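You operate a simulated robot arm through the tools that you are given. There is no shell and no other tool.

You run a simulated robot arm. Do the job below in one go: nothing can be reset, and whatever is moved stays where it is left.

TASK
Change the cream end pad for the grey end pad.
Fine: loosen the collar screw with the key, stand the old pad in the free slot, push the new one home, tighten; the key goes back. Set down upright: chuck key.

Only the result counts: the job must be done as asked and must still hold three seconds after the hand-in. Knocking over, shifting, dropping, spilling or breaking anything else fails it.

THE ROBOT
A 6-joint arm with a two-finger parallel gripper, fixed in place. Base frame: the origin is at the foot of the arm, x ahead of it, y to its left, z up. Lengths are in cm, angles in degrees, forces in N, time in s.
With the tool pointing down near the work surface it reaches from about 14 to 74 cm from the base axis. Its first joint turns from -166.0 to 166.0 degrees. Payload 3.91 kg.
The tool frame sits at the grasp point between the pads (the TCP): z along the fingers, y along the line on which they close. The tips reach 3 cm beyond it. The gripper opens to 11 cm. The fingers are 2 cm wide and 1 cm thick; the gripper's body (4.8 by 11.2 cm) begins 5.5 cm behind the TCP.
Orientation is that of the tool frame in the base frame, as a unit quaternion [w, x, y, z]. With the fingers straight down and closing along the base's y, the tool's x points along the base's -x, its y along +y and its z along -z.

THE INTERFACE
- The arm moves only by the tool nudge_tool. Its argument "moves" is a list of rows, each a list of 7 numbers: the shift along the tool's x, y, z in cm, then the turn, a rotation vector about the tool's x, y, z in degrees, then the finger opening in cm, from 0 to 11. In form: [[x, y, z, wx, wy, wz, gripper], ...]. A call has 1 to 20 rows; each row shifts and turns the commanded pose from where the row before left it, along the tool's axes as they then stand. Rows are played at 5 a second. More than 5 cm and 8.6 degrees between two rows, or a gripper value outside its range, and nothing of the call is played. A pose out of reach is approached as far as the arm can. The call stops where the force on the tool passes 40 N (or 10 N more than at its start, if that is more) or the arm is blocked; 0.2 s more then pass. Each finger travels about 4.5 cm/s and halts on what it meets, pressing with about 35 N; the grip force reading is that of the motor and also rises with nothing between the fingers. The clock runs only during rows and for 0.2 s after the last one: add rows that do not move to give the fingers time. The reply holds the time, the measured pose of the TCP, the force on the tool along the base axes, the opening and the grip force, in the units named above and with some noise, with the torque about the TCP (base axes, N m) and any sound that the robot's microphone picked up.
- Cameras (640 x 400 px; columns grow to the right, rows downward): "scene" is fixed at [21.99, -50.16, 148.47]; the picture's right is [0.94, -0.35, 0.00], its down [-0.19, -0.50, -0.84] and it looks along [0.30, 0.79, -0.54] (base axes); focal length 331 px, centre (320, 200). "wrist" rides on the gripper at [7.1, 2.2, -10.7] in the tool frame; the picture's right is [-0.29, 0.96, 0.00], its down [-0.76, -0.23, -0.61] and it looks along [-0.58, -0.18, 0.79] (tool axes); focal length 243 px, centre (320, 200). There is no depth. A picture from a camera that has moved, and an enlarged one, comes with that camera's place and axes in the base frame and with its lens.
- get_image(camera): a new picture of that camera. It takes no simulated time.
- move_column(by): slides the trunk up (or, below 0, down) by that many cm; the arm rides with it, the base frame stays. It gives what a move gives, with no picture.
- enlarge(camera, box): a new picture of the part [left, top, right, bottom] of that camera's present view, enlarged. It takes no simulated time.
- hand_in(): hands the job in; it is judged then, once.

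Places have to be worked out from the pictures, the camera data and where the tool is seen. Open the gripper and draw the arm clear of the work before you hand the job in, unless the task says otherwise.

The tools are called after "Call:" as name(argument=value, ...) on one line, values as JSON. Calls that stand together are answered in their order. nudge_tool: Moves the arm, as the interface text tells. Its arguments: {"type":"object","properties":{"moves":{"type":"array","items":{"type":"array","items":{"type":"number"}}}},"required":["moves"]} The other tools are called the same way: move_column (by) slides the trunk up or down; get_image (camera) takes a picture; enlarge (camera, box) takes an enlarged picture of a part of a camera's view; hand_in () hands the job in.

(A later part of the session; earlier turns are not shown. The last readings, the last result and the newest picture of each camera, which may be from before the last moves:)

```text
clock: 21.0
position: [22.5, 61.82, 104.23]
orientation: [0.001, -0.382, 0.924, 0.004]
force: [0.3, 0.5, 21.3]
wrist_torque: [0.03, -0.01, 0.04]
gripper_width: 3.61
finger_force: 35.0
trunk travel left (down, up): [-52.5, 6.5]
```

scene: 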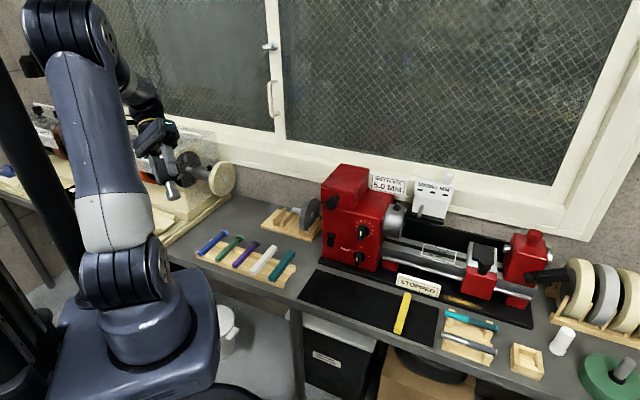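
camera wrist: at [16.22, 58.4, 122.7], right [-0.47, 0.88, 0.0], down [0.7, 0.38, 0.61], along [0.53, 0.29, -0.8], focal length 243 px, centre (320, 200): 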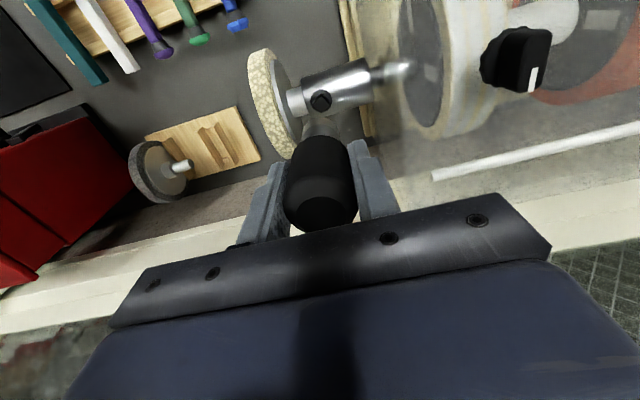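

Contact: 21 N at z≈104.2, so the socket rests on the head. I ease the press a bit and rotate counter-clockwise (seen from above) slowly, watching torque, height and sounds.

Call:
nudge_tool(moves=[[0, 0, -0.15, 0, 0, 0, 3], [0, 0, 0, 0, 0, -4, 3], [0, 0, 0, 0, 0, -4, 3], [0, 0, 0, 0, 0, -4, 3], [0, 0, 0, 0, 0, 0, 3]])

Call:
enlarge(camera="scene", box=[176, 135, 240, 175])

```text
clock: 22.2
position: [22.66, 61.91, 104.21]
orientation: [-0.001, -0.478, 0.878, 0.002]
force: [3.3, 2.6, 19.4]
wrist_torque: [0.0, -0.27, 0.01]
gripper_width: 3.56
finger_force: 35.3
trunk travel left (down, up): [-52.5, 6.5]
```

```text
10.00 times, centred on (208, 155) of scene
camera zoom: at [21.99, -50.16, 148.47], right [0.94, -0.35, 0.0], down [-0.19, -0.5, -0.84], along [0.3, 0.79, -0.54], focal length 3306 px, centre (1440, 650)
```

zoom: 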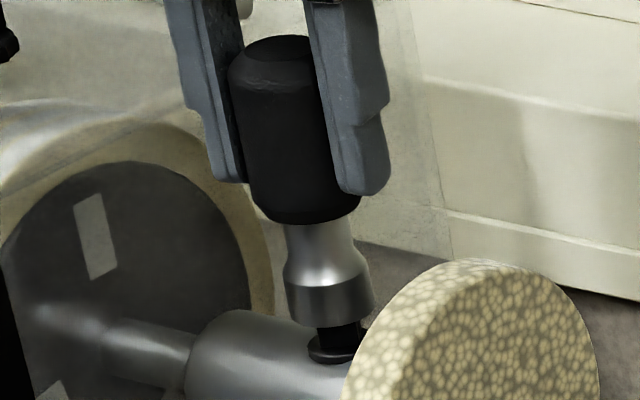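

Still resting on top of the head without noticeable torque. I continue turning to see if it drops onto the square.

Call:
nudge_tool(moves=[[0, 0, 0, 0, 0, -4, 3], [0, 0, 0, 0, 0, -4, 3], [0, 0, 0, 0, 0, -4, 3], [0, 0, 0, 0, 0, 0, 3]])

Call:
enlarge(camera="scene", box=[192, 147, 224, 167])

```text
clock: 23.2
position: [22.56, 61.86, 104.14]
orientation: [-0.001, -0.567, 0.824, 0.001]
force: [5.0, -3.4, 16.9]
wrist_torque: [-0.32, -0.33, 0.01]
gripper_width: 3.58
finger_force: 35.2
trunk travel left (down, up): [-52.5, 6.5]
```

```text
16.00 times, centred on (208, 157) of scene
camera zoom: at [21.99, -50.16, 148.47], right [0.94, -0.35, 0.0], down [-0.19, -0.5, -0.84], along [0.3, 0.79, -0.54], focal length 5290 px, centre (2112, 888)
```

zoom: 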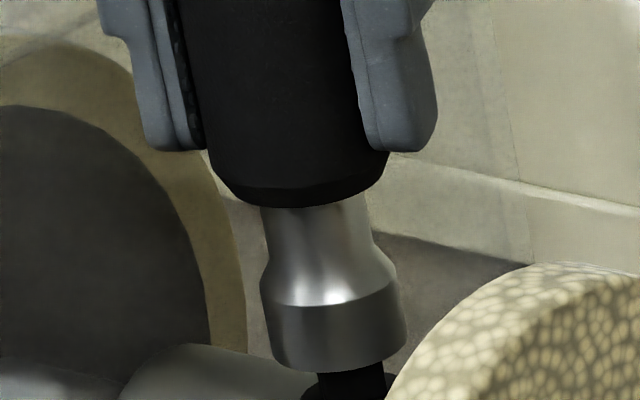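

Call:
enlarge(camera="scene", box=[196, 158, 228, 178])

Call:
get_image(camera="wrist")

```text
16.00 times, centred on (212, 168) of scene
camera zoom: at [21.99, -50.16, 148.47], right [0.94, -0.35, 0.0], down [-0.19, -0.5, -0.84], along [0.3, 0.79, -0.54], focal length 5290 px, centre (2048, 712)
```

zoom: 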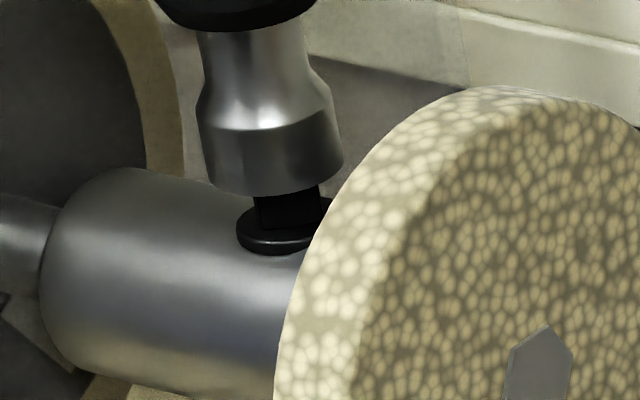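

```text
taken
camera wrist: at [18.06, 55.98, 114.91], right [-0.79, 0.61, 0.0], down [0.49, 0.63, 0.61], along [0.37, 0.48, -0.79], focal length 243 px, centre (320, 200)
```

wrist: 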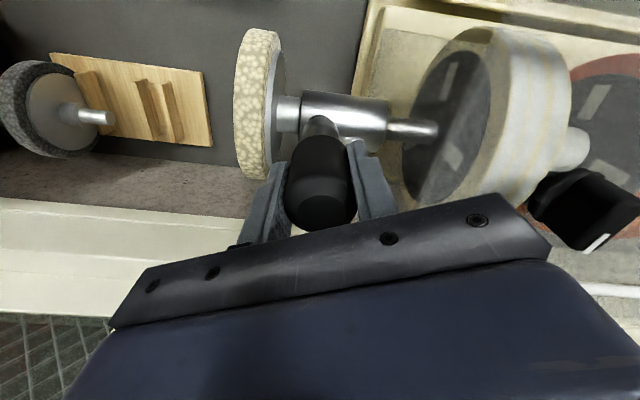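

Call:
enlarge(camera="wrist", box=[280, 85, 360, 135])

```text
8.00 times, centred on (320, 110) of wrist
camera zoom: at [18.06, 55.98, 114.91], right [-0.79, 0.61, 0.0], down [0.49, 0.63, 0.61], along [0.37, 0.48, -0.79], focal length 1941 px, centre (320, 920)
```

zoom: 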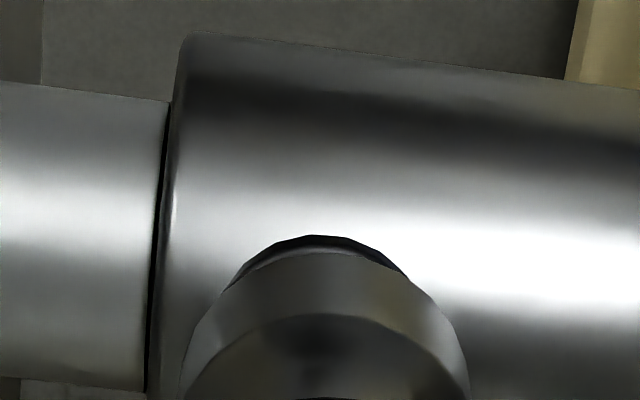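

No engagement visible yet. I rotate further CCW with light pressure and monitor.

Call:
nudge_tool(moves=[[0, 0, 0, 0, 0, -5, 3], [0, 0, 0, 0, 0, -5, 3], [0, 0, 0, 0, 0, -5, 3], [0, 0, 0, 0, 0, -5, 3], [0, 0, 0, 0, 0, 0, 3]])

Call:
enlarge(camera="scene", box=[196, 158, 228, 178])

```text
clock: 24.4
position: [22.47, 61.93, 104.09]
orientation: [0.0, -0.701, 0.713, 0.001]
force: [3.8, -5.0, 14.2]
wrist_torque: [-0.36, -0.45, 0.02]
gripper_width: 3.58
finger_force: 35.2
trunk travel left (down, up): [-52.5, 6.5]
```

```text
16.00 times, centred on (212, 168) of scene
camera zoom: at [21.99, -50.16, 148.47], right [0.94, -0.35, 0.0], down [-0.19, -0.5, -0.84], along [0.3, 0.79, -0.54], focal length 5290 px, centre (2048, 712)
```

zoom: 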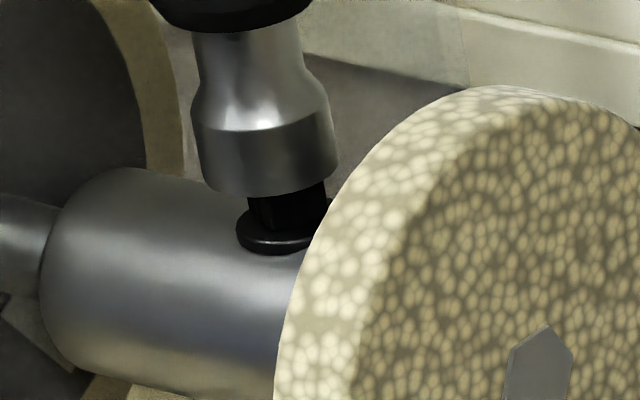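

The square head seems to have rotated with the key (different faces visible now). I keep turning CCW.

Call:
nudge_tool(moves=[[0, 0, 0, 0, 0, -6, 3], [0, 0, 0, 0, 0, -6, 3], [0, 0, 0, 0, 0, -6, 3], [0, 0, 0, 0, 0, -6, 3], [0, 0, 0, 0, 0, -6, 3], [0, 0, 0, 0, 0, -6, 3], [0, 0, 0, 0, 0, 0, 3]])

Call:
enlarge(camera="scene", box=[196, 158, 228, 178])

```text
clock: 26.0
position: [22.48, 62.02, 104.14]
orientation: [0.0, 0.888, -0.46, -0.001]
force: [-1.1, 0.1, 11.2]
wrist_torque: [-0.03, 0.08, 0.0]
gripper_width: 3.57
finger_force: 35.1
trunk travel left (down, up): [-52.5, 6.5]
```

```text
16.00 times, centred on (212, 168) of scene
camera zoom: at [21.99, -50.16, 148.47], right [0.94, -0.35, 0.0], down [-0.19, -0.5, -0.84], along [0.3, 0.79, -0.54], focal length 5290 px, centre (2048, 712)
```

zoom: 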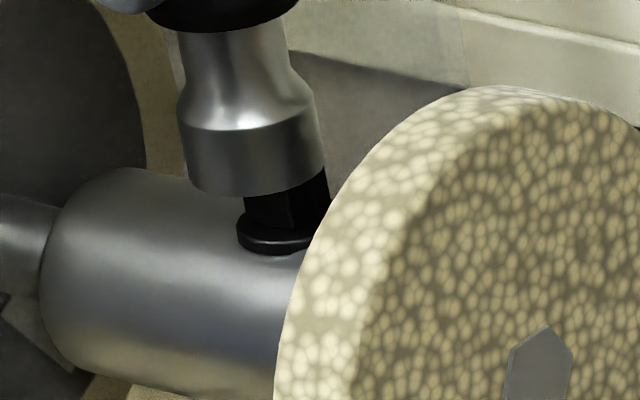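

The key's bottom appears offset from the head (about 0.4 cm along tool −x). I lift off a little and check whether the screw head has turned.

Call:
nudge_tool(moves=[[0, 0, -1.5, 0, 0, 0, 3], [0, 0, -1.5, 0, 0, 0, 3], [0, 0, -1.5, 0, 0, 0, 3], [0, 0, 0, 0, 0, 0, 3]])

Call:
enlarge(camera="scene", box=[184, 138, 232, 178])

Call:
get_image(camera="wrist")

```text
clock: 27.0
position: [22.55, 61.92, 108.64]
orientation: [0.0, 0.888, -0.461, -0.001]
force: [0.1, -1.2, -0.9]
wrist_torque: [-0.01, 0.05, 0.02]
gripper_width: 3.57
finger_force: 34.6
trunk travel left (down, up): [-52.5, 6.5]
```

```text
10.00 times, centred on (208, 158) of scene
camera zoom: at [21.99, -50.16, 148.47], right [0.94, -0.35, 0.0], down [-0.19, -0.5, -0.84], along [0.3, 0.79, -0.54], focal length 3306 px, centre (1440, 620)
```

zoom: 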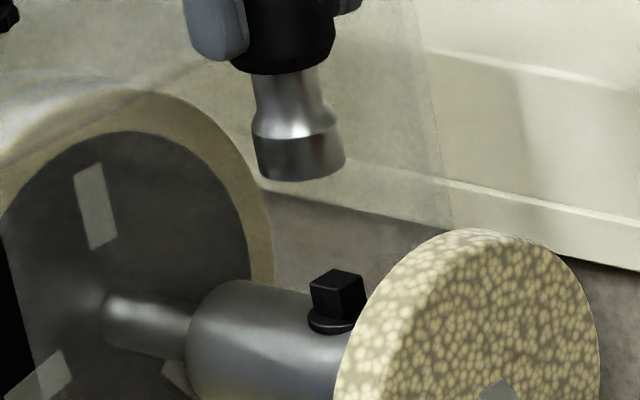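

```text
taken
camera wrist: at [24.91, 54.9, 119.31], right [-0.95, -0.31, 0.0], down [-0.25, 0.75, 0.61], along [-0.19, 0.58, -0.79], focal length 243 px, centre (320, 200)
```

wrist: 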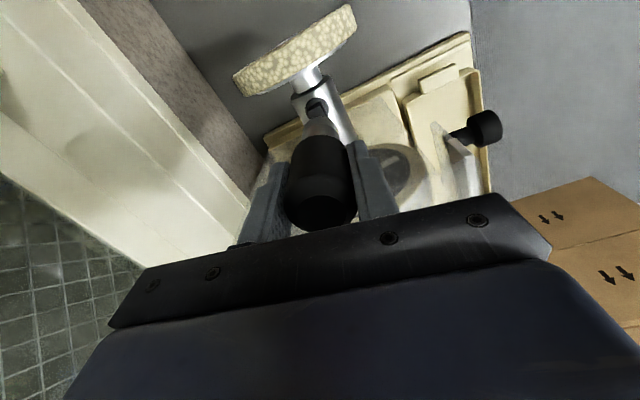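

The head has clearly turned relative to the start. I'll enlarge to measure how much.

Call:
enlarge(camera="wrist", box=[296, 85, 344, 125])

Call:
enlarge(camera="scene", box=[200, 157, 232, 177])

```text
10.00 times, centred on (320, 105) of wrist
camera zoom: at [24.91, 54.9, 119.31], right [-0.95, -0.31, 0.0], down [-0.25, 0.75, 0.61], along [-0.19, 0.58, -0.79], focal length 2426 px, centre (320, 1150)
```

zoom: 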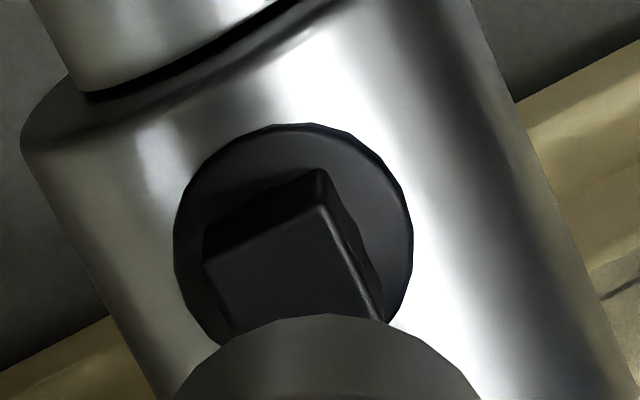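

```text
16.00 times, centred on (216, 167) of scene
camera zoom: at [21.99, -50.16, 148.47], right [0.94, -0.35, 0.0], down [-0.19, -0.5, -0.84], along [0.3, 0.79, -0.54], focal length 5290 px, centre (1984, 728)
```

zoom: 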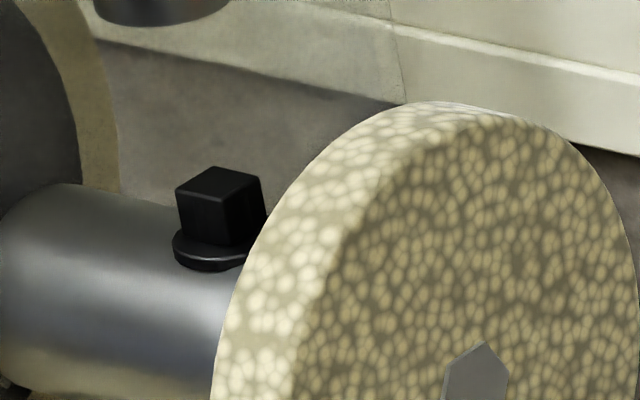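

The head rotated about +62° (CCW) while the key turned 80°, so it does drive the screw. Before continuing I check how the key sits in the grip.

Call:
enlarge(camera="scene", box=[176, 110, 232, 162])

Call:
enlarge(camera="wrist", box=[240, 100, 400, 240])

```text
7.69 times, centred on (204, 136) of scene
camera zoom: at [21.99, -50.16, 148.47], right [0.94, -0.35, 0.0], down [-0.19, -0.5, -0.84], along [0.3, 0.79, -0.54], focal length 2543 px, centre (1212, 692)
```

zoom: 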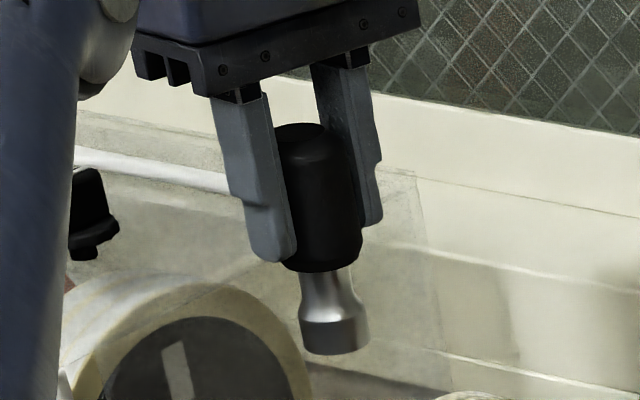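

```text
2.86 times, centred on (320, 170) of wrist
camera zoom: at [24.91, 54.9, 119.31], right [-0.95, -0.31, 0.0], down [-0.25, 0.75, 0.61], along [-0.19, 0.58, -0.79], focal length 693 px, centre (320, 286)
```

zoom: 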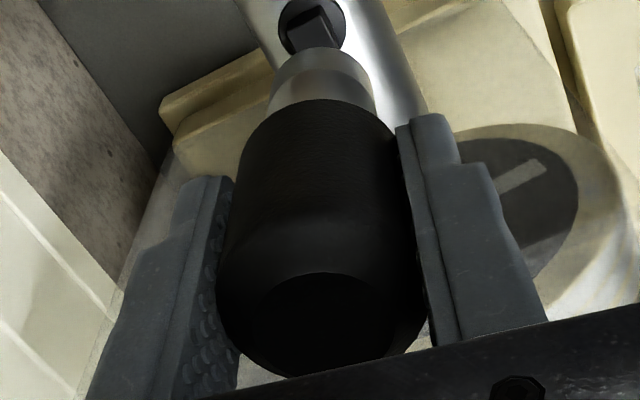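

The key is tilted ~2–3° in the grip with its bottom about 0.45 cm off toward tool −x. I recentre it over the screw (22.75, 62.0), lower to contact and keep turning CCW.

Call:
nudge_tool(moves=[[0.48, -0.2, 0, 0, 0, 0, 3], [0, 0, 2, 0, 0, 0, 3], [0, 0, 1.5, 0, 0, 0, 3], [0, 0, 0.5, 0, 0, 0, 3], [0, 0, 0.3, 0, 0, 0, 3], [0, 0, 0.2, 0, 0, 0, 3], [0, 0, 0.15, 0, 0, 0, 3], [0, 0, 0, 0, 0, 0, 3]])

Call:
enlarge(camera="scene", box=[196, 155, 228, 175])

```text
clock: 28.8
position: [22.99, 61.71, 103.99]
orientation: [-0.002, 0.888, -0.46, -0.003]
force: [1.8, 0.5, 14.7]
wrist_torque: [0.1, -0.06, -0.02]
gripper_width: 3.53
finger_force: 34.5
trunk travel left (down, up): [-52.5, 6.5]
```

```text
16.00 times, centred on (212, 165) of scene
camera zoom: at [21.99, -50.16, 148.47], right [0.94, -0.35, 0.0], down [-0.19, -0.5, -0.84], along [0.3, 0.79, -0.54], focal length 5290 px, centre (2048, 760)
```

zoom: 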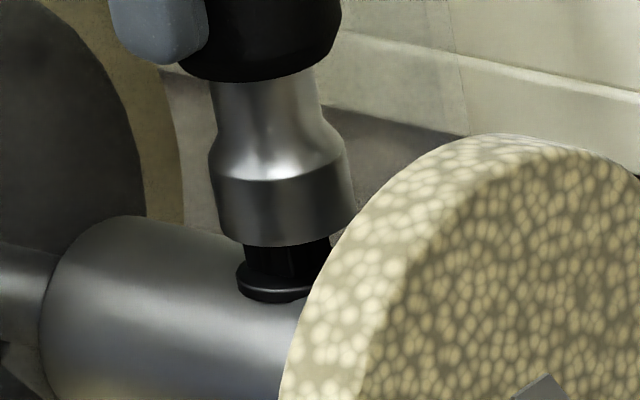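

The socket is centred on the head with 15 N press. I turn CCW 60° more.

Call:
nudge_tool(moves=[[0, 0, 0, 0, 0, -6, 3], [0, 0, 0, 0, 0, -6, 3], [0, 0, 0, 0, 0, -6, 3], [0, 0, 0, 0, 0, -6, 3], [0, 0, 0, 0, 0, -6, 3], [0, 0, 0, 0, 0, 0, 3]])

Call:
enlarge(camera="scene", box=[196, 155, 228, 175])

```text
clock: 30.2
position: [22.89, 61.57, 104.03]
orientation: [-0.003, 0.976, -0.216, -0.001]
force: [4.9, 4.8, 27.6]
wrist_torque: [0.54, -0.19, -0.09]
gripper_width: 3.56
finger_force: 35.1
trunk travel left (down, up): [-52.5, 6.5]
```

```text
16.00 times, centred on (212, 165) of scene
camera zoom: at [21.99, -50.16, 148.47], right [0.94, -0.35, 0.0], down [-0.19, -0.5, -0.84], along [0.3, 0.79, -0.54], focal length 5290 px, centre (2048, 760)
```

zoom: 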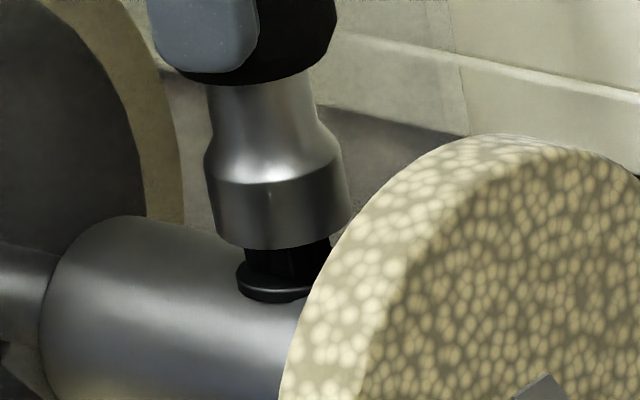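

Force rose and a slight reaction torque (−0.09 N·m) appeared. I lift off and measure the head angle again.

Call:
nudge_tool(moves=[[0, 0, -1.5, 0, 0, 0, 3], [0, 0, -1.5, 0, 0, 0, 3], [0, 0, -1.5, 0, 0, 0, 3], [0, 0, 0, 0, 0, 0, 3]])

Call:
enlarge(camera="scene", box=[196, 155, 228, 175])

Call:
enlarge(camera="wrist", box=[280, 75, 360, 125])

```text
clock: 31.2
position: [23.01, 61.64, 108.3]
orientation: [0.0, 0.977, -0.215, -0.001]
force: [0.3, 0.1, -1.1]
wrist_torque: [-0.01, 0.01, 0.02]
gripper_width: 3.58
finger_force: 35.2
trunk travel left (down, up): [-52.5, 6.5]
```

```text
16.00 times, centred on (212, 165) of scene
camera zoom: at [21.99, -50.16, 148.47], right [0.94, -0.35, 0.0], down [-0.19, -0.5, -0.84], along [0.3, 0.79, -0.54], focal length 5290 px, centre (2048, 760)
```

zoom: 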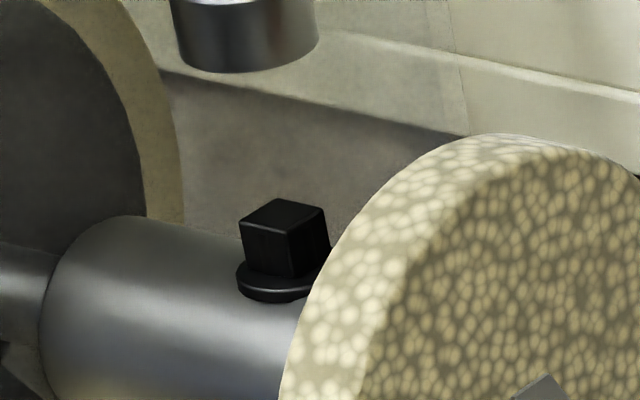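

```text
8.00 times, centred on (320, 100) of wrist
camera zoom: at [28.57, 56.71, 119.06], right [-0.67, -0.75, 0.0], down [-0.59, 0.53, 0.61], along [-0.46, 0.4, -0.79], focal length 1941 px, centre (320, 1000)
```

zoom: 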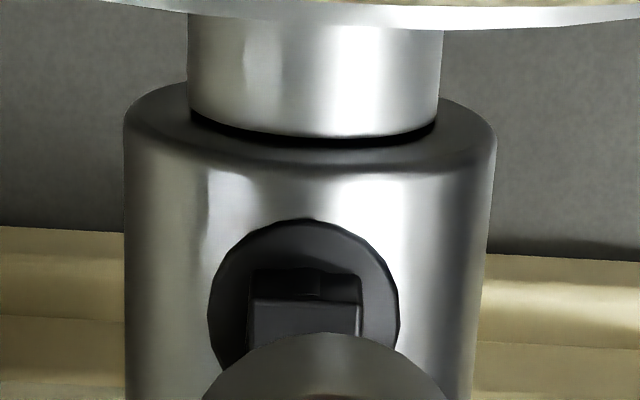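

The head stays at about 45–46° — it didn't move in that second turn, which suggests it has reached its loose stop. One more confirming turn, recentred.

Call:
nudge_tool(moves=[[0.06, -0.24, 0, 0, 0, 0, 3], [0, 0, 2, 0, 0, 0, 3], [0, 0, 1.5, 0, 0, 0, 3], [0, 0, 0.5, 0, 0, 0, 3], [0, 0, 0.3, 0, 0, 0, 3], [0, 0, 0.1, 0, 0, 0, 3], [0, 0, 0, 0, 0, 0, 3]])

Call:
nudge_tool(moves=[[0, 0, 0, 0, 0, -5, 3], [0, 0, 0, 0, 0, -5, 3], [0, 0, 0, 0, 0, -5, 3], [0, 0, 0, 0, 0, -5, 3], [0, 0, 0, 0, 0, 0, 3]])

Call:
enlarge(camera="scene", box=[196, 155, 228, 175])

```text
clock: 32.8
position: [23.11, 61.91, 104.07]
orientation: [-0.002, 0.976, -0.216, -0.001]
force: [0.5, 2.0, 12.2]
wrist_torque: [0.14, 0.06, -0.01]
gripper_width: 3.56
finger_force: 35.4
trunk travel left (down, up): [-52.5, 6.5]
```

```text
clock: 34.0
position: [23.03, 61.94, 104.04]
orientation: [-0.002, 0.999, -0.043, -0.002]
force: [2.2, 4.1, 19.2]
wrist_torque: [0.47, -0.07, -0.05]
gripper_width: 3.57
finger_force: 35.2
trunk travel left (down, up): [-52.5, 6.5]
```

```text
16.00 times, centred on (212, 165) of scene
camera zoom: at [21.99, -50.16, 148.47], right [0.94, -0.35, 0.0], down [-0.19, -0.5, -0.84], along [0.3, 0.79, -0.54], focal length 5290 px, centre (2048, 760)
```

zoom: 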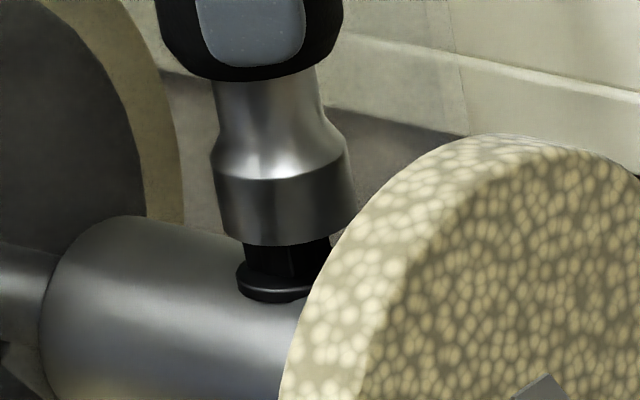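

The head holds its angle and the reaction torque indicates a stop, so the screw is loosened. I lift off and measure the key's tilt in the grip from here (tool x is nearly along the picture's right).

Call:
nudge_tool(moves=[[0, 0, -1.5, 0, 0, 0, 3], [0, 0, -2.5, 0, 0, 0, 3], [0, 0, -4, 0, 0, 0, 3], [0, 0, 0, 0, 0, 0, 3]])

Call:
enlarge(camera="scene", box=[168, 95, 232, 155])

Call:
enlarge(camera="scene", box=[196, 155, 228, 175])

```text
clock: 35.0
position: [23.03, 61.95, 112.14]
orientation: [0.0, 0.999, -0.042, -0.002]
force: [-0.5, -0.4, -1.6]
wrist_torque: [-0.01, 0.01, -0.04]
gripper_width: 3.56
finger_force: 34.9
trunk travel left (down, up): [-52.5, 6.5]
```

```text
6.67 times, centred on (200, 125) of scene
camera zoom: at [21.99, -50.16, 148.47], right [0.94, -0.35, 0.0], down [-0.19, -0.5, -0.84], along [0.3, 0.79, -0.54], focal length 2204 px, centre (1120, 700)
```

zoom: 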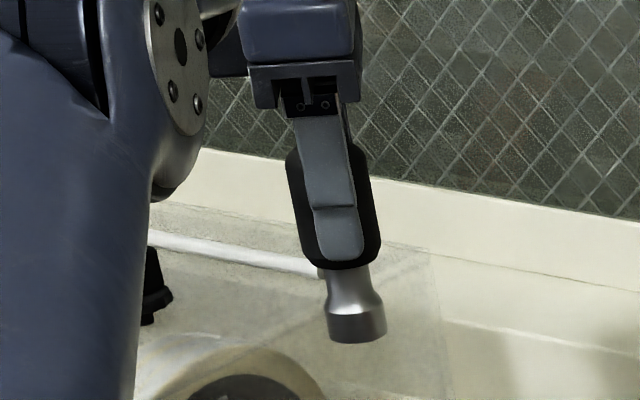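

```text
16.00 times, centred on (212, 165) of scene
camera zoom: at [21.99, -50.16, 148.47], right [0.94, -0.35, 0.0], down [-0.19, -0.5, -0.84], along [0.3, 0.79, -0.54], focal length 5290 px, centre (2048, 760)
```

zoom: 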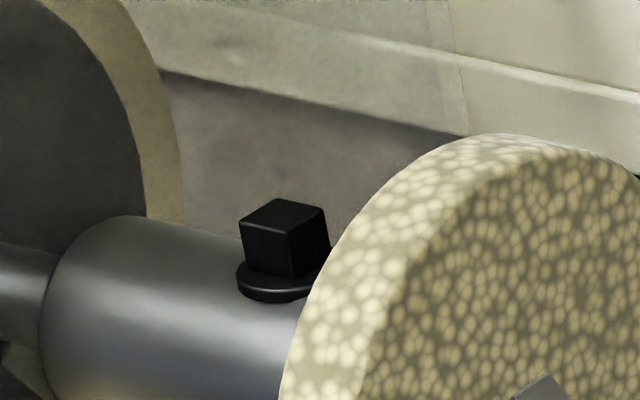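

The key hangs nearly vertical and centred, and the screw head is unchanged at its loose stop. I unwind the wrist 130° in place before returning the key.

Call:
nudge_tool(moves=[[0, 0, 0, 0, 0, 8.1, 3], [0, 0, 0, 0, 0, 8.1, 3], [0, 0, 0, 0, 0, 8.1, 3], [0, 0, 0, 0, 0, 8.1, 3], [0, 0, 0, 0, 0, 8.1, 3], [0, 0, 0, 0, 0, 8.1, 3], [0, 0, 0, 0, 0, 8.1, 3], [0, 0, 0, 0, 0, 8.1, 3], [0, 0, 0, 0, 0, 8.1, 3], [0, 0, 0, 0, 0, 8.1, 3], [0, 0, 0, 0, 0, 8.1, 3], [0, 0, 0, 0, 0, 8.1, 3], [0, 0, 0, 0, 0, 8.1, 3], [0, 0, 0, 0, 0, 8.1, 3], [0, 0, 0, 0, 0, 8.1, 3], [0, 0, 0, 0, 0, 8.1, 3], [0, 0, 0, 0, 0, 0, 3]])

```text
clock: 38.6
position: [23.24, 61.88, 111.95]
orientation: [-0.001, -0.385, 0.923, -0.001]
force: [0.6, -0.9, -0.4]
wrist_torque: [0.02, 0.01, -0.02]
gripper_width: 3.54
finger_force: 35.1
trunk travel left (down, up): [-52.5, 6.5]
```

Now I carry the key back above its original spot (10.8, 47.4) at z=112.

Call:
nudge_tool(moves=[[4.74, -0.365, 0, 0, 0, 0, 3], [4.74, -0.365, 0, 0, 0, 0, 3], [4.74, -0.365, 0, 0, 0, 0, 3], [4.74, -0.365, 0, 0, 0, 0, 3], [0, 0, 0, 0, 0, 0, 3], [0, 0, 0, 0, 0, 0, 3]])

Call:
get_image(camera="wrist")

```text
clock: 40.0
position: [10.81, 47.32, 112.01]
orientation: [-0.002, -0.387, 0.922, 0.0]
force: [0.6, -0.1, -2.1]
wrist_torque: [0.01, 0.07, 0.0]
gripper_width: 3.54
finger_force: 35.1
trunk travel left (down, up): [-52.5, 6.5]
```

```text
taken
camera wrist: at [4.35, 43.79, 122.86], right [-0.48, 0.88, 0.0], down [0.7, 0.38, 0.61], along [0.53, 0.29, -0.8], focal length 243 px, centre (320, 200)
```

wrist: 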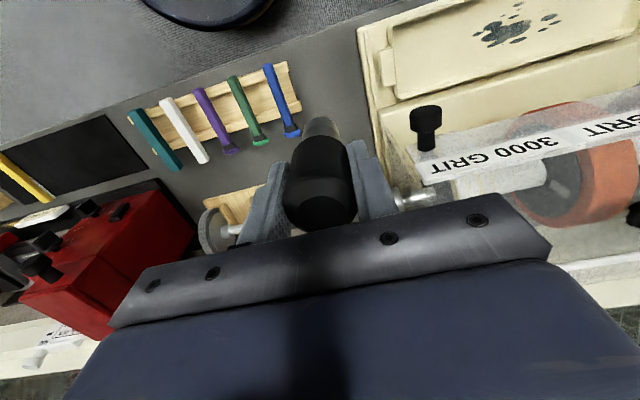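

Over the spot. I descend to just above the bench (TCP z≈81.6).

Call:
nudge_tool(moves=[[0, 0, 4.2, 0, 0, 0, 3], [0, 0, 4.2, 0, 0, 0, 3], [0, 0, 4.2, 0, 0, 0, 3], [0, 0, 4.2, 0, 0, 0, 3], [0, 0, 4.2, 0, 0, 0, 3], [0, 0, 4.2, 0, 0, 0, 3], [0, 0, 3.5, 0, 0, 0, 3], [0, 0, 1.7, 0, 0, 0, 3], [0, 0, 0, 0, 0, 0, 3], [0, 0, 0, 0, 0, 0, 3]])

Call:
enlarge(camera="scene", box=[156, 205, 220, 260])

```text
clock: 42.2
position: [10.89, 47.35, 81.63]
orientation: [0.0, -0.387, 0.922, 0.0]
force: [-0.5, -0.5, -0.4]
wrist_torque: [0.01, 0.05, -0.03]
gripper_width: 3.55
finger_force: 35.3
trunk travel left (down, up): [-52.5, 6.5]
```

```text
7.27 times, centred on (188, 232) of scene
camera zoom: at [21.99, -50.16, 148.47], right [0.94, -0.35, 0.0], down [-0.19, -0.5, -0.84], along [0.3, 0.79, -0.54], focal length 2405 px, centre (1280, -36)
```

zoom: 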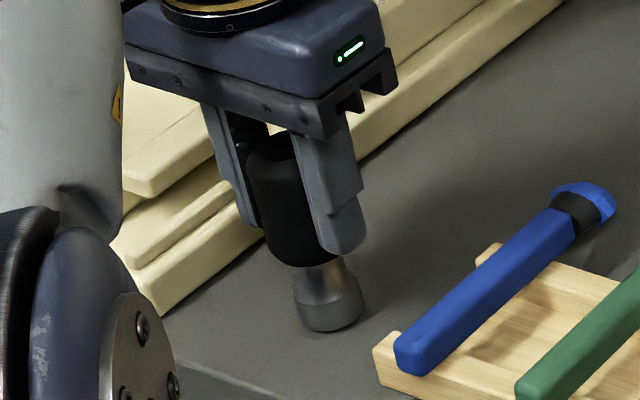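

Just above the bench. I lower in 0.2 cm steps until a light contact shows.

Call:
nudge_tool(moves=[[0, 0, 0.2, 0, 0, 0, 3], [0, 0, 0.2, 0, 0, 0, 3], [0, 0, 0.2, 0, 0, 0, 3], [0, 0, 0.1, 0, 0, 0, 3], [0, 0, 0, 0, 0, 0, 3]])

```text
clock: 43.3
position: [10.8, 47.4, 81.31]
orientation: [0.001, -0.387, 0.922, 0.004]
force: [-0.4, -6.0, 20.0]
wrist_torque: [-0.67, 0.05, -0.05]
gripper_width: 3.55
finger_force: 35.3
trunk travel left (down, up): [-52.5, 6.5]
stopped in row 5: the force on the tool passed its limit at 42 N (the readings are from after the stop); the commanded pose is now the measured one
```

Contact came at z≈81.3 with some side load. I look closely at how the key meets the bench.

Call:
enlarge(camera="scene", box=[170, 218, 206, 258])

Call:
enlarge(camera="wrist", box=[260, 90, 388, 240])

```text
10.00 times, centred on (188, 238) of scene
camera zoom: at [21.99, -50.16, 148.47], right [0.94, -0.35, 0.0], down [-0.19, -0.5, -0.84], along [0.3, 0.79, -0.54], focal length 3306 px, centre (1640, -180)
```

zoom: 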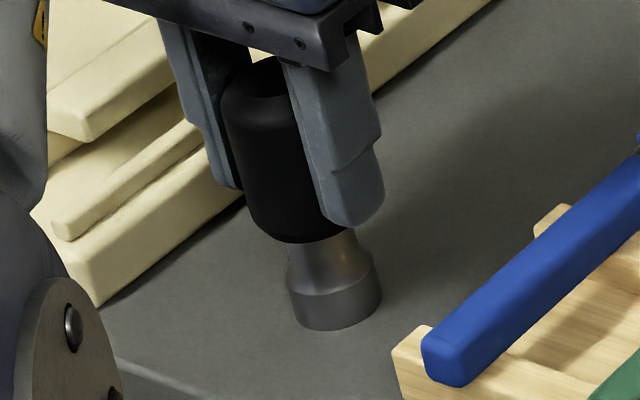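

```text
2.67 times, centred on (324, 165) of wrist
camera zoom: at [4.33, 43.81, 92.04], right [-0.48, 0.88, 0.01], down [0.7, 0.38, 0.61], along [0.53, 0.3, -0.79], focal length 647 px, centre (309, 293)
```

zoom: 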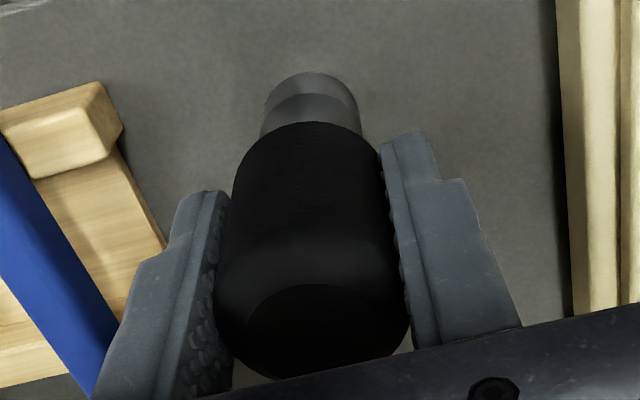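

The key leans a few degrees about the closing axis (bottom toward the wall), so the rim touched first. I lift slightly, tilt the tool about its y axis to bring the key vertical, and check.

Call:
nudge_tool(moves=[[0, 0, -0.4, 0, 0, 0, 3], [0, 0, 0, 0, 0, 0, 3], [0, 0, 0, 0, 2, 0, 3], [0, 0, 0, 0, 0, 0, 3]])

Call:
enlarge(camera="scene", box=[170, 218, 206, 258])

Call:
enlarge(camera="wrist", box=[260, 90, 388, 240])

```text
clock: 44.3
position: [10.88, 47.39, 81.6]
orientation: [-0.016, -0.387, 0.922, -0.005]
force: [-0.5, 0.3, -0.2]
wrist_torque: [0.01, 0.03, -0.02]
gripper_width: 3.54
finger_force: 34.4
trunk travel left (down, up): [-52.5, 6.5]
```

```text
10.00 times, centred on (188, 238) of scene
camera zoom: at [21.99, -50.16, 148.47], right [0.94, -0.35, 0.0], down [-0.19, -0.5, -0.84], along [0.3, 0.79, -0.54], focal length 3306 px, centre (1640, -180)
```

zoom: 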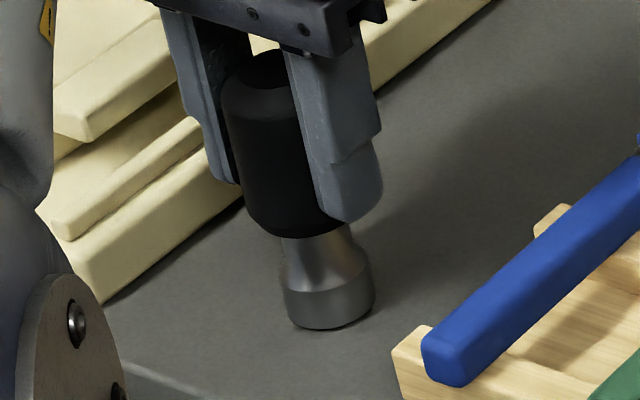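

```text
2.67 times, centred on (324, 165) of wrist
camera zoom: at [4.62, 44.2, 92.5], right [-0.48, 0.88, -0.01], down [0.71, 0.39, 0.58], along [0.51, 0.27, -0.81], focal length 647 px, centre (309, 293)
```

zoom: 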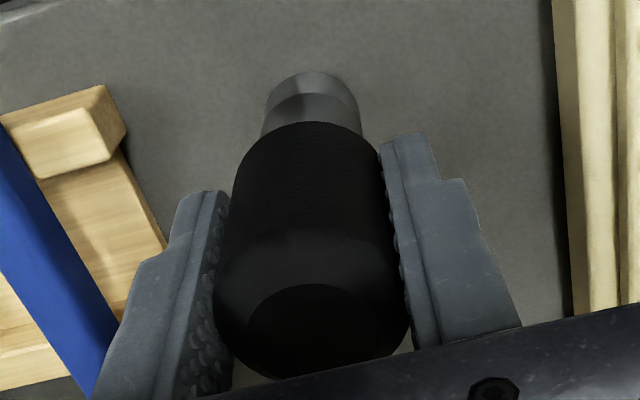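

The key looks vertical in this view (expected image slope 0.27, seen 0.28). I lower gently and use the contact torque to judge which rim touches first.

Call:
nudge_tool(moves=[[0, 0, 0.15, 0, 0, 0, 3], [0, 0, 0.05, 0, 0, 0, 3], [0, 0, 0.05, 0, 0, 0, 3], [0, 0, 0, 0, 0, 0, 3]])

```text
clock: 45.3
position: [10.91, 47.7, 81.43]
orientation: [-0.016, -0.386, 0.922, -0.004]
force: [0.8, -1.7, 10.9]
wrist_torque: [0.03, -0.14, -0.03]
gripper_width: 3.56
finger_force: 35.0
trunk travel left (down, up): [-52.5, 6.5]
```

Now the wall-side rim touches first, so 2° over-corrects. I back off to ~+0.8° and lower again.

Call:
nudge_tool(moves=[[0, 0, -0.3, 0, 0, 0, 3], [0, 0, 0, 0, -1.2, 0, 3], [0, 0, 0, 0, 0, 0, 3], [0, 0, 0.2, 0, 0, 0, 3], [0, 0, 0.05, 0, 0, 0, 3], [0, 0, 0.05, 0, 0, 0, 3], [0, 0, 0, 0, 0, 0, 3]])

```text
clock: 46.9
position: [10.88, 47.39, 81.26]
orientation: [-0.007, -0.387, 0.922, 0.0]
force: [-0.4, -0.6, 2.3]
wrist_torque: [-0.02, -0.05, -0.02]
gripper_width: 3.55
finger_force: 34.7
trunk travel left (down, up): [-52.5, 6.5]
```

Light, nearly centred contact (≈3 N). I press a touch more and release the key by opening gently.

Call:
nudge_tool(moves=[[0, 0, 0.05, 0, 0, 0, 3], [0, 0, 0, 0, 0, 0, 3], [0, 0, 0, 0, 0, 0, 3.8], [0, 0, 0, 0, 0, 0, 4.2], [0, 0, 0, 0, 0, 0, 5], [0, 0, 0, 0, 0, 0, 6], [0, 0, 0, 0, 0, 0, 7], [0, 0, 0, 0, 0, 0, 7], [0, 0, 0, 0, 0, 0, 7]])

Call:
enlarge(camera="scene", box=[170, 218, 206, 258])

Call:
get_image(camera="wrist")

```text
clock: 48.9
position: [10.98, 47.53, 81.11]
orientation: [-0.007, -0.387, 0.922, 0.0]
force: [-0.2, -1.2, -0.5]
wrist_torque: [0.01, -0.02, -0.01]
gripper_width: 7.01
finger_force: 0.1
trunk travel left (down, up): [-52.5, 6.5]
```

```text
10.00 times, centred on (188, 238) of scene
camera zoom: at [21.99, -50.16, 148.47], right [0.94, -0.35, 0.0], down [-0.19, -0.5, -0.84], along [0.3, 0.79, -0.54], focal length 3306 px, centre (1640, -180)
```

zoom: 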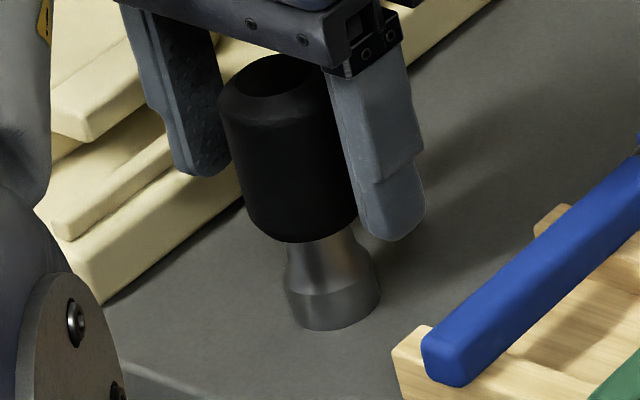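

```text
taken
camera wrist: at [4.45, 44.03, 92.11], right [-0.48, 0.88, 0.0], down [0.7, 0.38, 0.6], along [0.52, 0.29, -0.8], focal length 243 px, centre (320, 200)
```

wrist: 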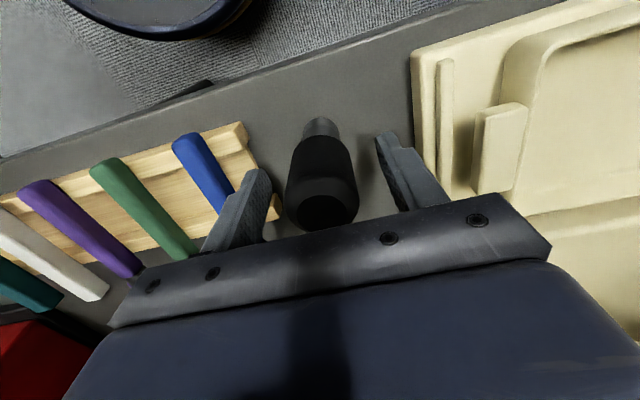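

The key stands upright on its spot. I remove the small tilt and rise straight up clear of it.

Call:
nudge_tool(moves=[[0, 0, -1, 0, 0, 0, 7], [0, 0, -3, 0, 0, 0, 7], [0, 0, -4, 0, 0, 0, 7], [0, 0, -4, 0, 0, 0, 7], [0, 0, -4, 0, -0.8, 0, 7], [0, 0, -4, 0, 0, 0, 7], [0, 0, -4, 0, 0, 0, 7], [0, 0, -4, 0, 0, 0, 7], [0, 0, -4, 0, 0, 0, 7], [0, 0, 0, 0, 0, 0, 11]])

Call:
get_image(camera="wrist")

Call:
enlarge(camera="scene", box=[160, 150, 288, 260])

```text
clock: 51.1
position: [11.03, 47.52, 113.16]
orientation: [0.0, -0.387, 0.922, 0.001]
force: [0.5, 0.2, -0.4]
wrist_torque: [-0.01, -0.02, 0.01]
gripper_width: 10.48
finger_force: 0.0
trunk travel left (down, up): [-52.5, 6.5]
```

```text
taken
camera wrist: at [4.59, 43.94, 123.98], right [-0.48, 0.88, 0.0], down [0.7, 0.38, 0.61], along [0.53, 0.29, -0.79], focal length 243 px, centre (320, 200)
```

wrist: 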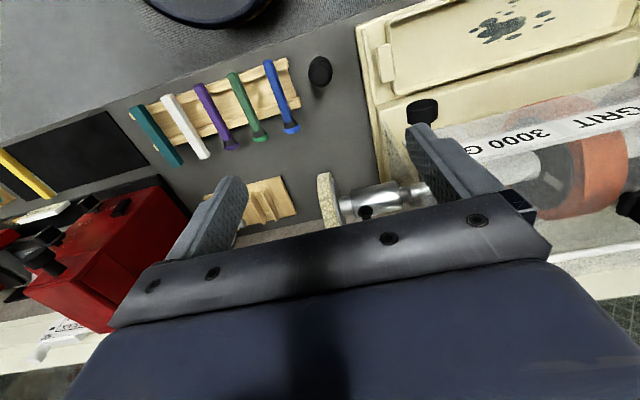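

```text
3.64 times, centred on (224, 205) of scene
camera zoom: at [21.99, -50.16, 148.47], right [0.94, -0.35, 0.0], down [-0.19, -0.5, -0.84], along [0.3, 0.79, -0.54], focal length 1202 px, centre (669, 182)
```

zoom: 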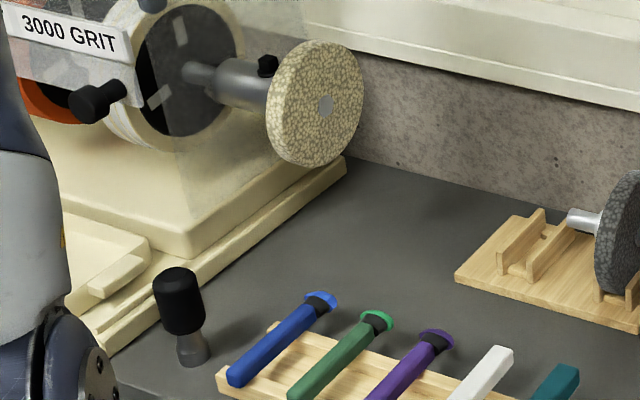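

Key stands fine. Next I position the camera in front of the cream disc to measure it precisely.

Call:
nudge_tool(moves=[[-3.3, -1.65, 0.6, 0, 0, 0, 11], [-3.3, -1.65, 0.6, 0, 0, 0, 11], [0, 0, 0, 0, 0, 0, 11], [0, 0, 0, 0, 0, 0, 11]])

Call:
get_image(camera="wrist")

Call:
enlarge(camera="wrist", box=[272, 110, 400, 190])

```text
clock: 52.1
position: [18.0, 49.82, 112.08]
orientation: [0.001, -0.387, 0.922, 0.002]
force: [0.1, 0.2, 0.2]
wrist_torque: [0.03, -0.03, 0.02]
gripper_width: 10.99
finger_force: 0.1
trunk travel left (down, up): [-52.5, 6.5]
```

```text
taken
camera wrist: at [11.53, 46.29, 122.79], right [-0.48, 0.88, 0.0], down [0.7, 0.38, 0.61], along [0.53, 0.29, -0.79], focal length 243 px, centre (320, 200)
```

wrist: 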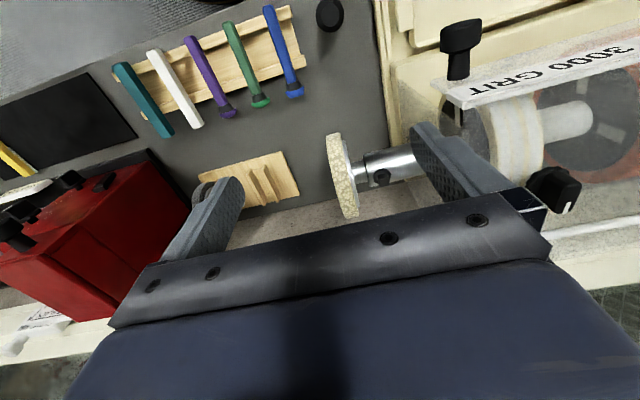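

```text
5.00 times, centred on (336, 150) of wrist
camera zoom: at [11.53, 46.29, 122.79], right [-0.48, 0.88, 0.0], down [0.7, 0.38, 0.61], along [0.53, 0.29, -0.79], focal length 1213 px, centre (240, 450)
```

zoom: 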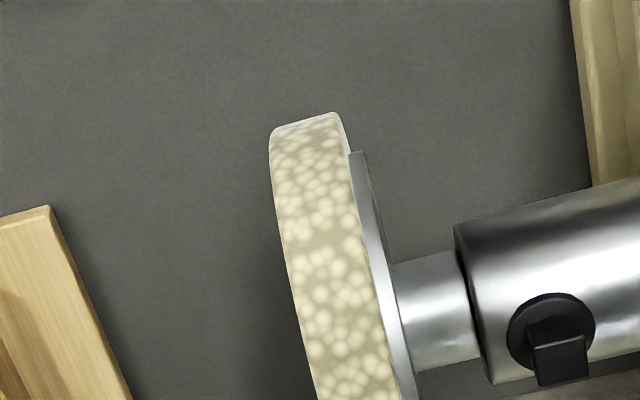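

Call:
enlarge(camera="wrist", box=[290, 120, 418, 224])

Call:
enlarge(camera="scene", box=[192, 150, 256, 200])

Call:
enlarge(camera="wrist", box=[180, 135, 308, 215])

```text
3.85 times, centred on (354, 172) of wrist
camera zoom: at [11.53, 46.29, 122.79], right [-0.48, 0.88, 0.0], down [0.7, 0.38, 0.61], along [0.53, 0.29, -0.79], focal length 933 px, centre (189, 308)
```

zoom: 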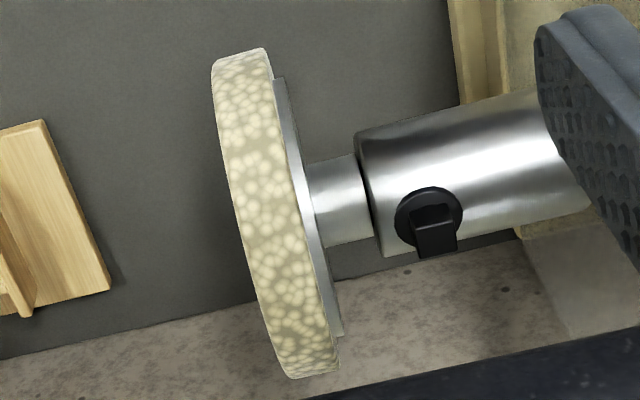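

```text
8.00 times, centred on (224, 175) of scene
camera zoom: at [21.99, -50.16, 148.47], right [0.94, -0.35, 0.0], down [-0.19, -0.5, -0.84], along [0.3, 0.79, -0.54], focal length 2645 px, centre (1088, 400)
```

zoom: 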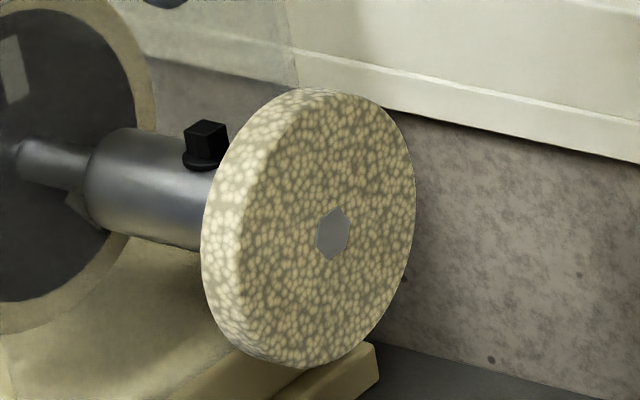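

```text
5.00 times, centred on (244, 175) of wrist
camera zoom: at [11.53, 46.29, 122.79], right [-0.48, 0.88, 0.0], down [0.7, 0.38, 0.61], along [0.53, 0.29, -0.79], focal length 1213 px, centre (700, 325)
```

zoom: 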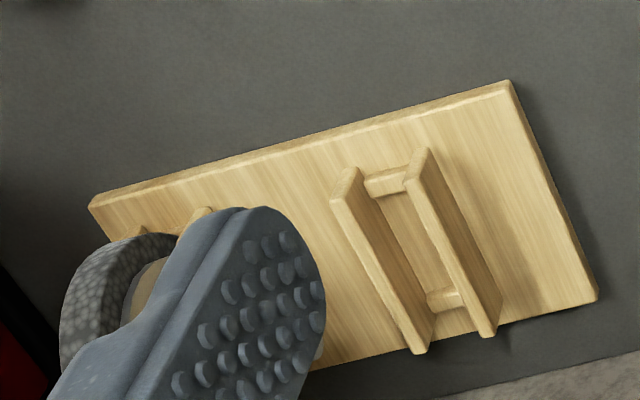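

The disc measures ~12 cm across, ~2.2 cm pad plus thin backing (u from about −21.6 to −24.1), axis at z≈92.4; a top-down grip across its thickness will work. Before that I survey the rack's free slot from closer.

Call:
nudge_tool(moves=[[-0.98, -4.11, 1.4, 0, 0, 0, 11], [-0.98, -4.11, 1.4, 0, 0, 0, 11], [-0.98, -4.11, 1.4, 0, 0, 0, 11], [-0.98, -4.11, 1.4, 0, 0, 0, 11], [-0.98, -4.11, 1.4, 0, 0, 0, 11], [0, 0, 0, 0, 0, 0, 11], [0, 0, 0, 0, 0, 0, 11]])

Call:
get_image(camera="wrist")

Call:
get_image(camera="scene")

```text
clock: 53.7
position: [36.13, 39.1, 104.75]
orientation: [0.0, -0.387, 0.922, 0.001]
force: [-0.3, 0.1, -0.5]
wrist_torque: [0.04, -0.01, 0.02]
gripper_width: 10.99
finger_force: 0.1
trunk travel left (down, up): [-52.5, 6.5]
```

```text
taken
camera wrist: at [29.57, 35.42, 115.55], right [-0.48, 0.88, 0.0], down [0.7, 0.38, 0.61], along [0.53, 0.29, -0.79], focal length 243 px, centre (320, 200)
```

wrist: 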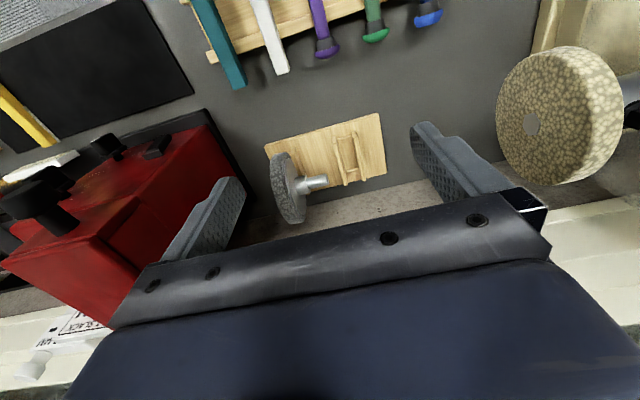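

```text
taken
```

scene: 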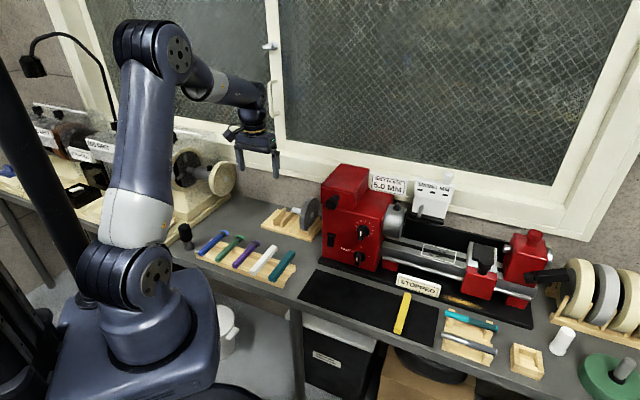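

Call:
enlarge(camera="wrist", box=[256, 105, 400, 225])

Call:
enlarge(camera="wrist", box=[310, 105, 390, 195])

Call:
enlarge(camera="scene", box=[255, 190, 335, 240])

```text
3.33 times, centred on (328, 165) of wrist
camera zoom: at [29.57, 35.42, 115.55], right [-0.48, 0.88, 0.0], down [0.7, 0.38, 0.61], along [0.53, 0.29, -0.79], focal length 809 px, centre (293, 317)
```

zoom: 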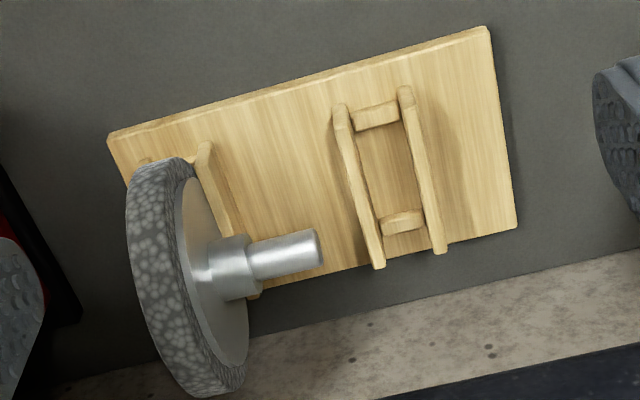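

```text
4.44 times, centred on (350, 150) of wrist
camera zoom: at [29.57, 35.42, 115.55], right [-0.48, 0.88, 0.0], down [0.7, 0.38, 0.61], along [0.53, 0.29, -0.79], focal length 1078 px, centre (187, 422)
```

zoom: 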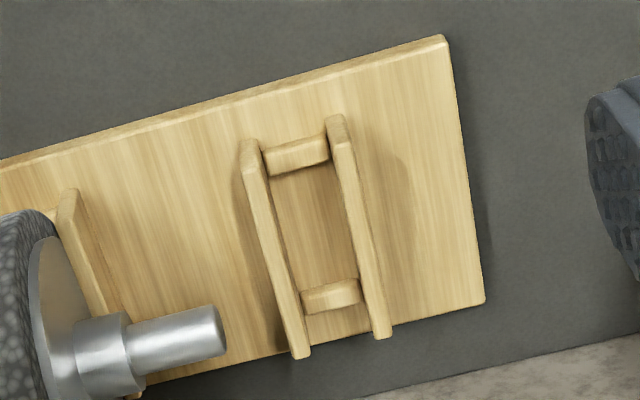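

```text
8.00 times, centred on (295, 215) of scene
camera zoom: at [21.99, -50.16, 148.47], right [0.94, -0.35, 0.0], down [-0.19, -0.5, -0.84], along [0.3, 0.79, -0.54], focal length 2645 px, centre (520, 80)
```

zoom: 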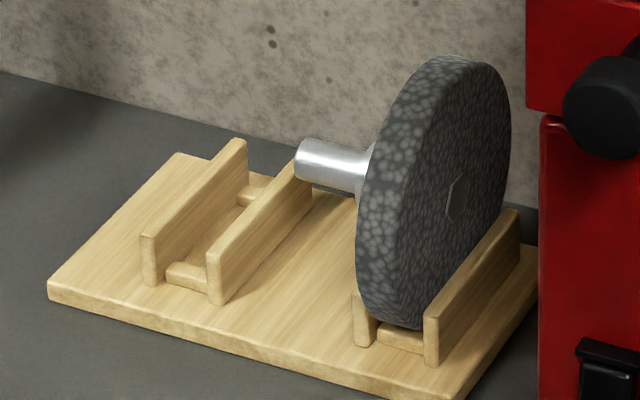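

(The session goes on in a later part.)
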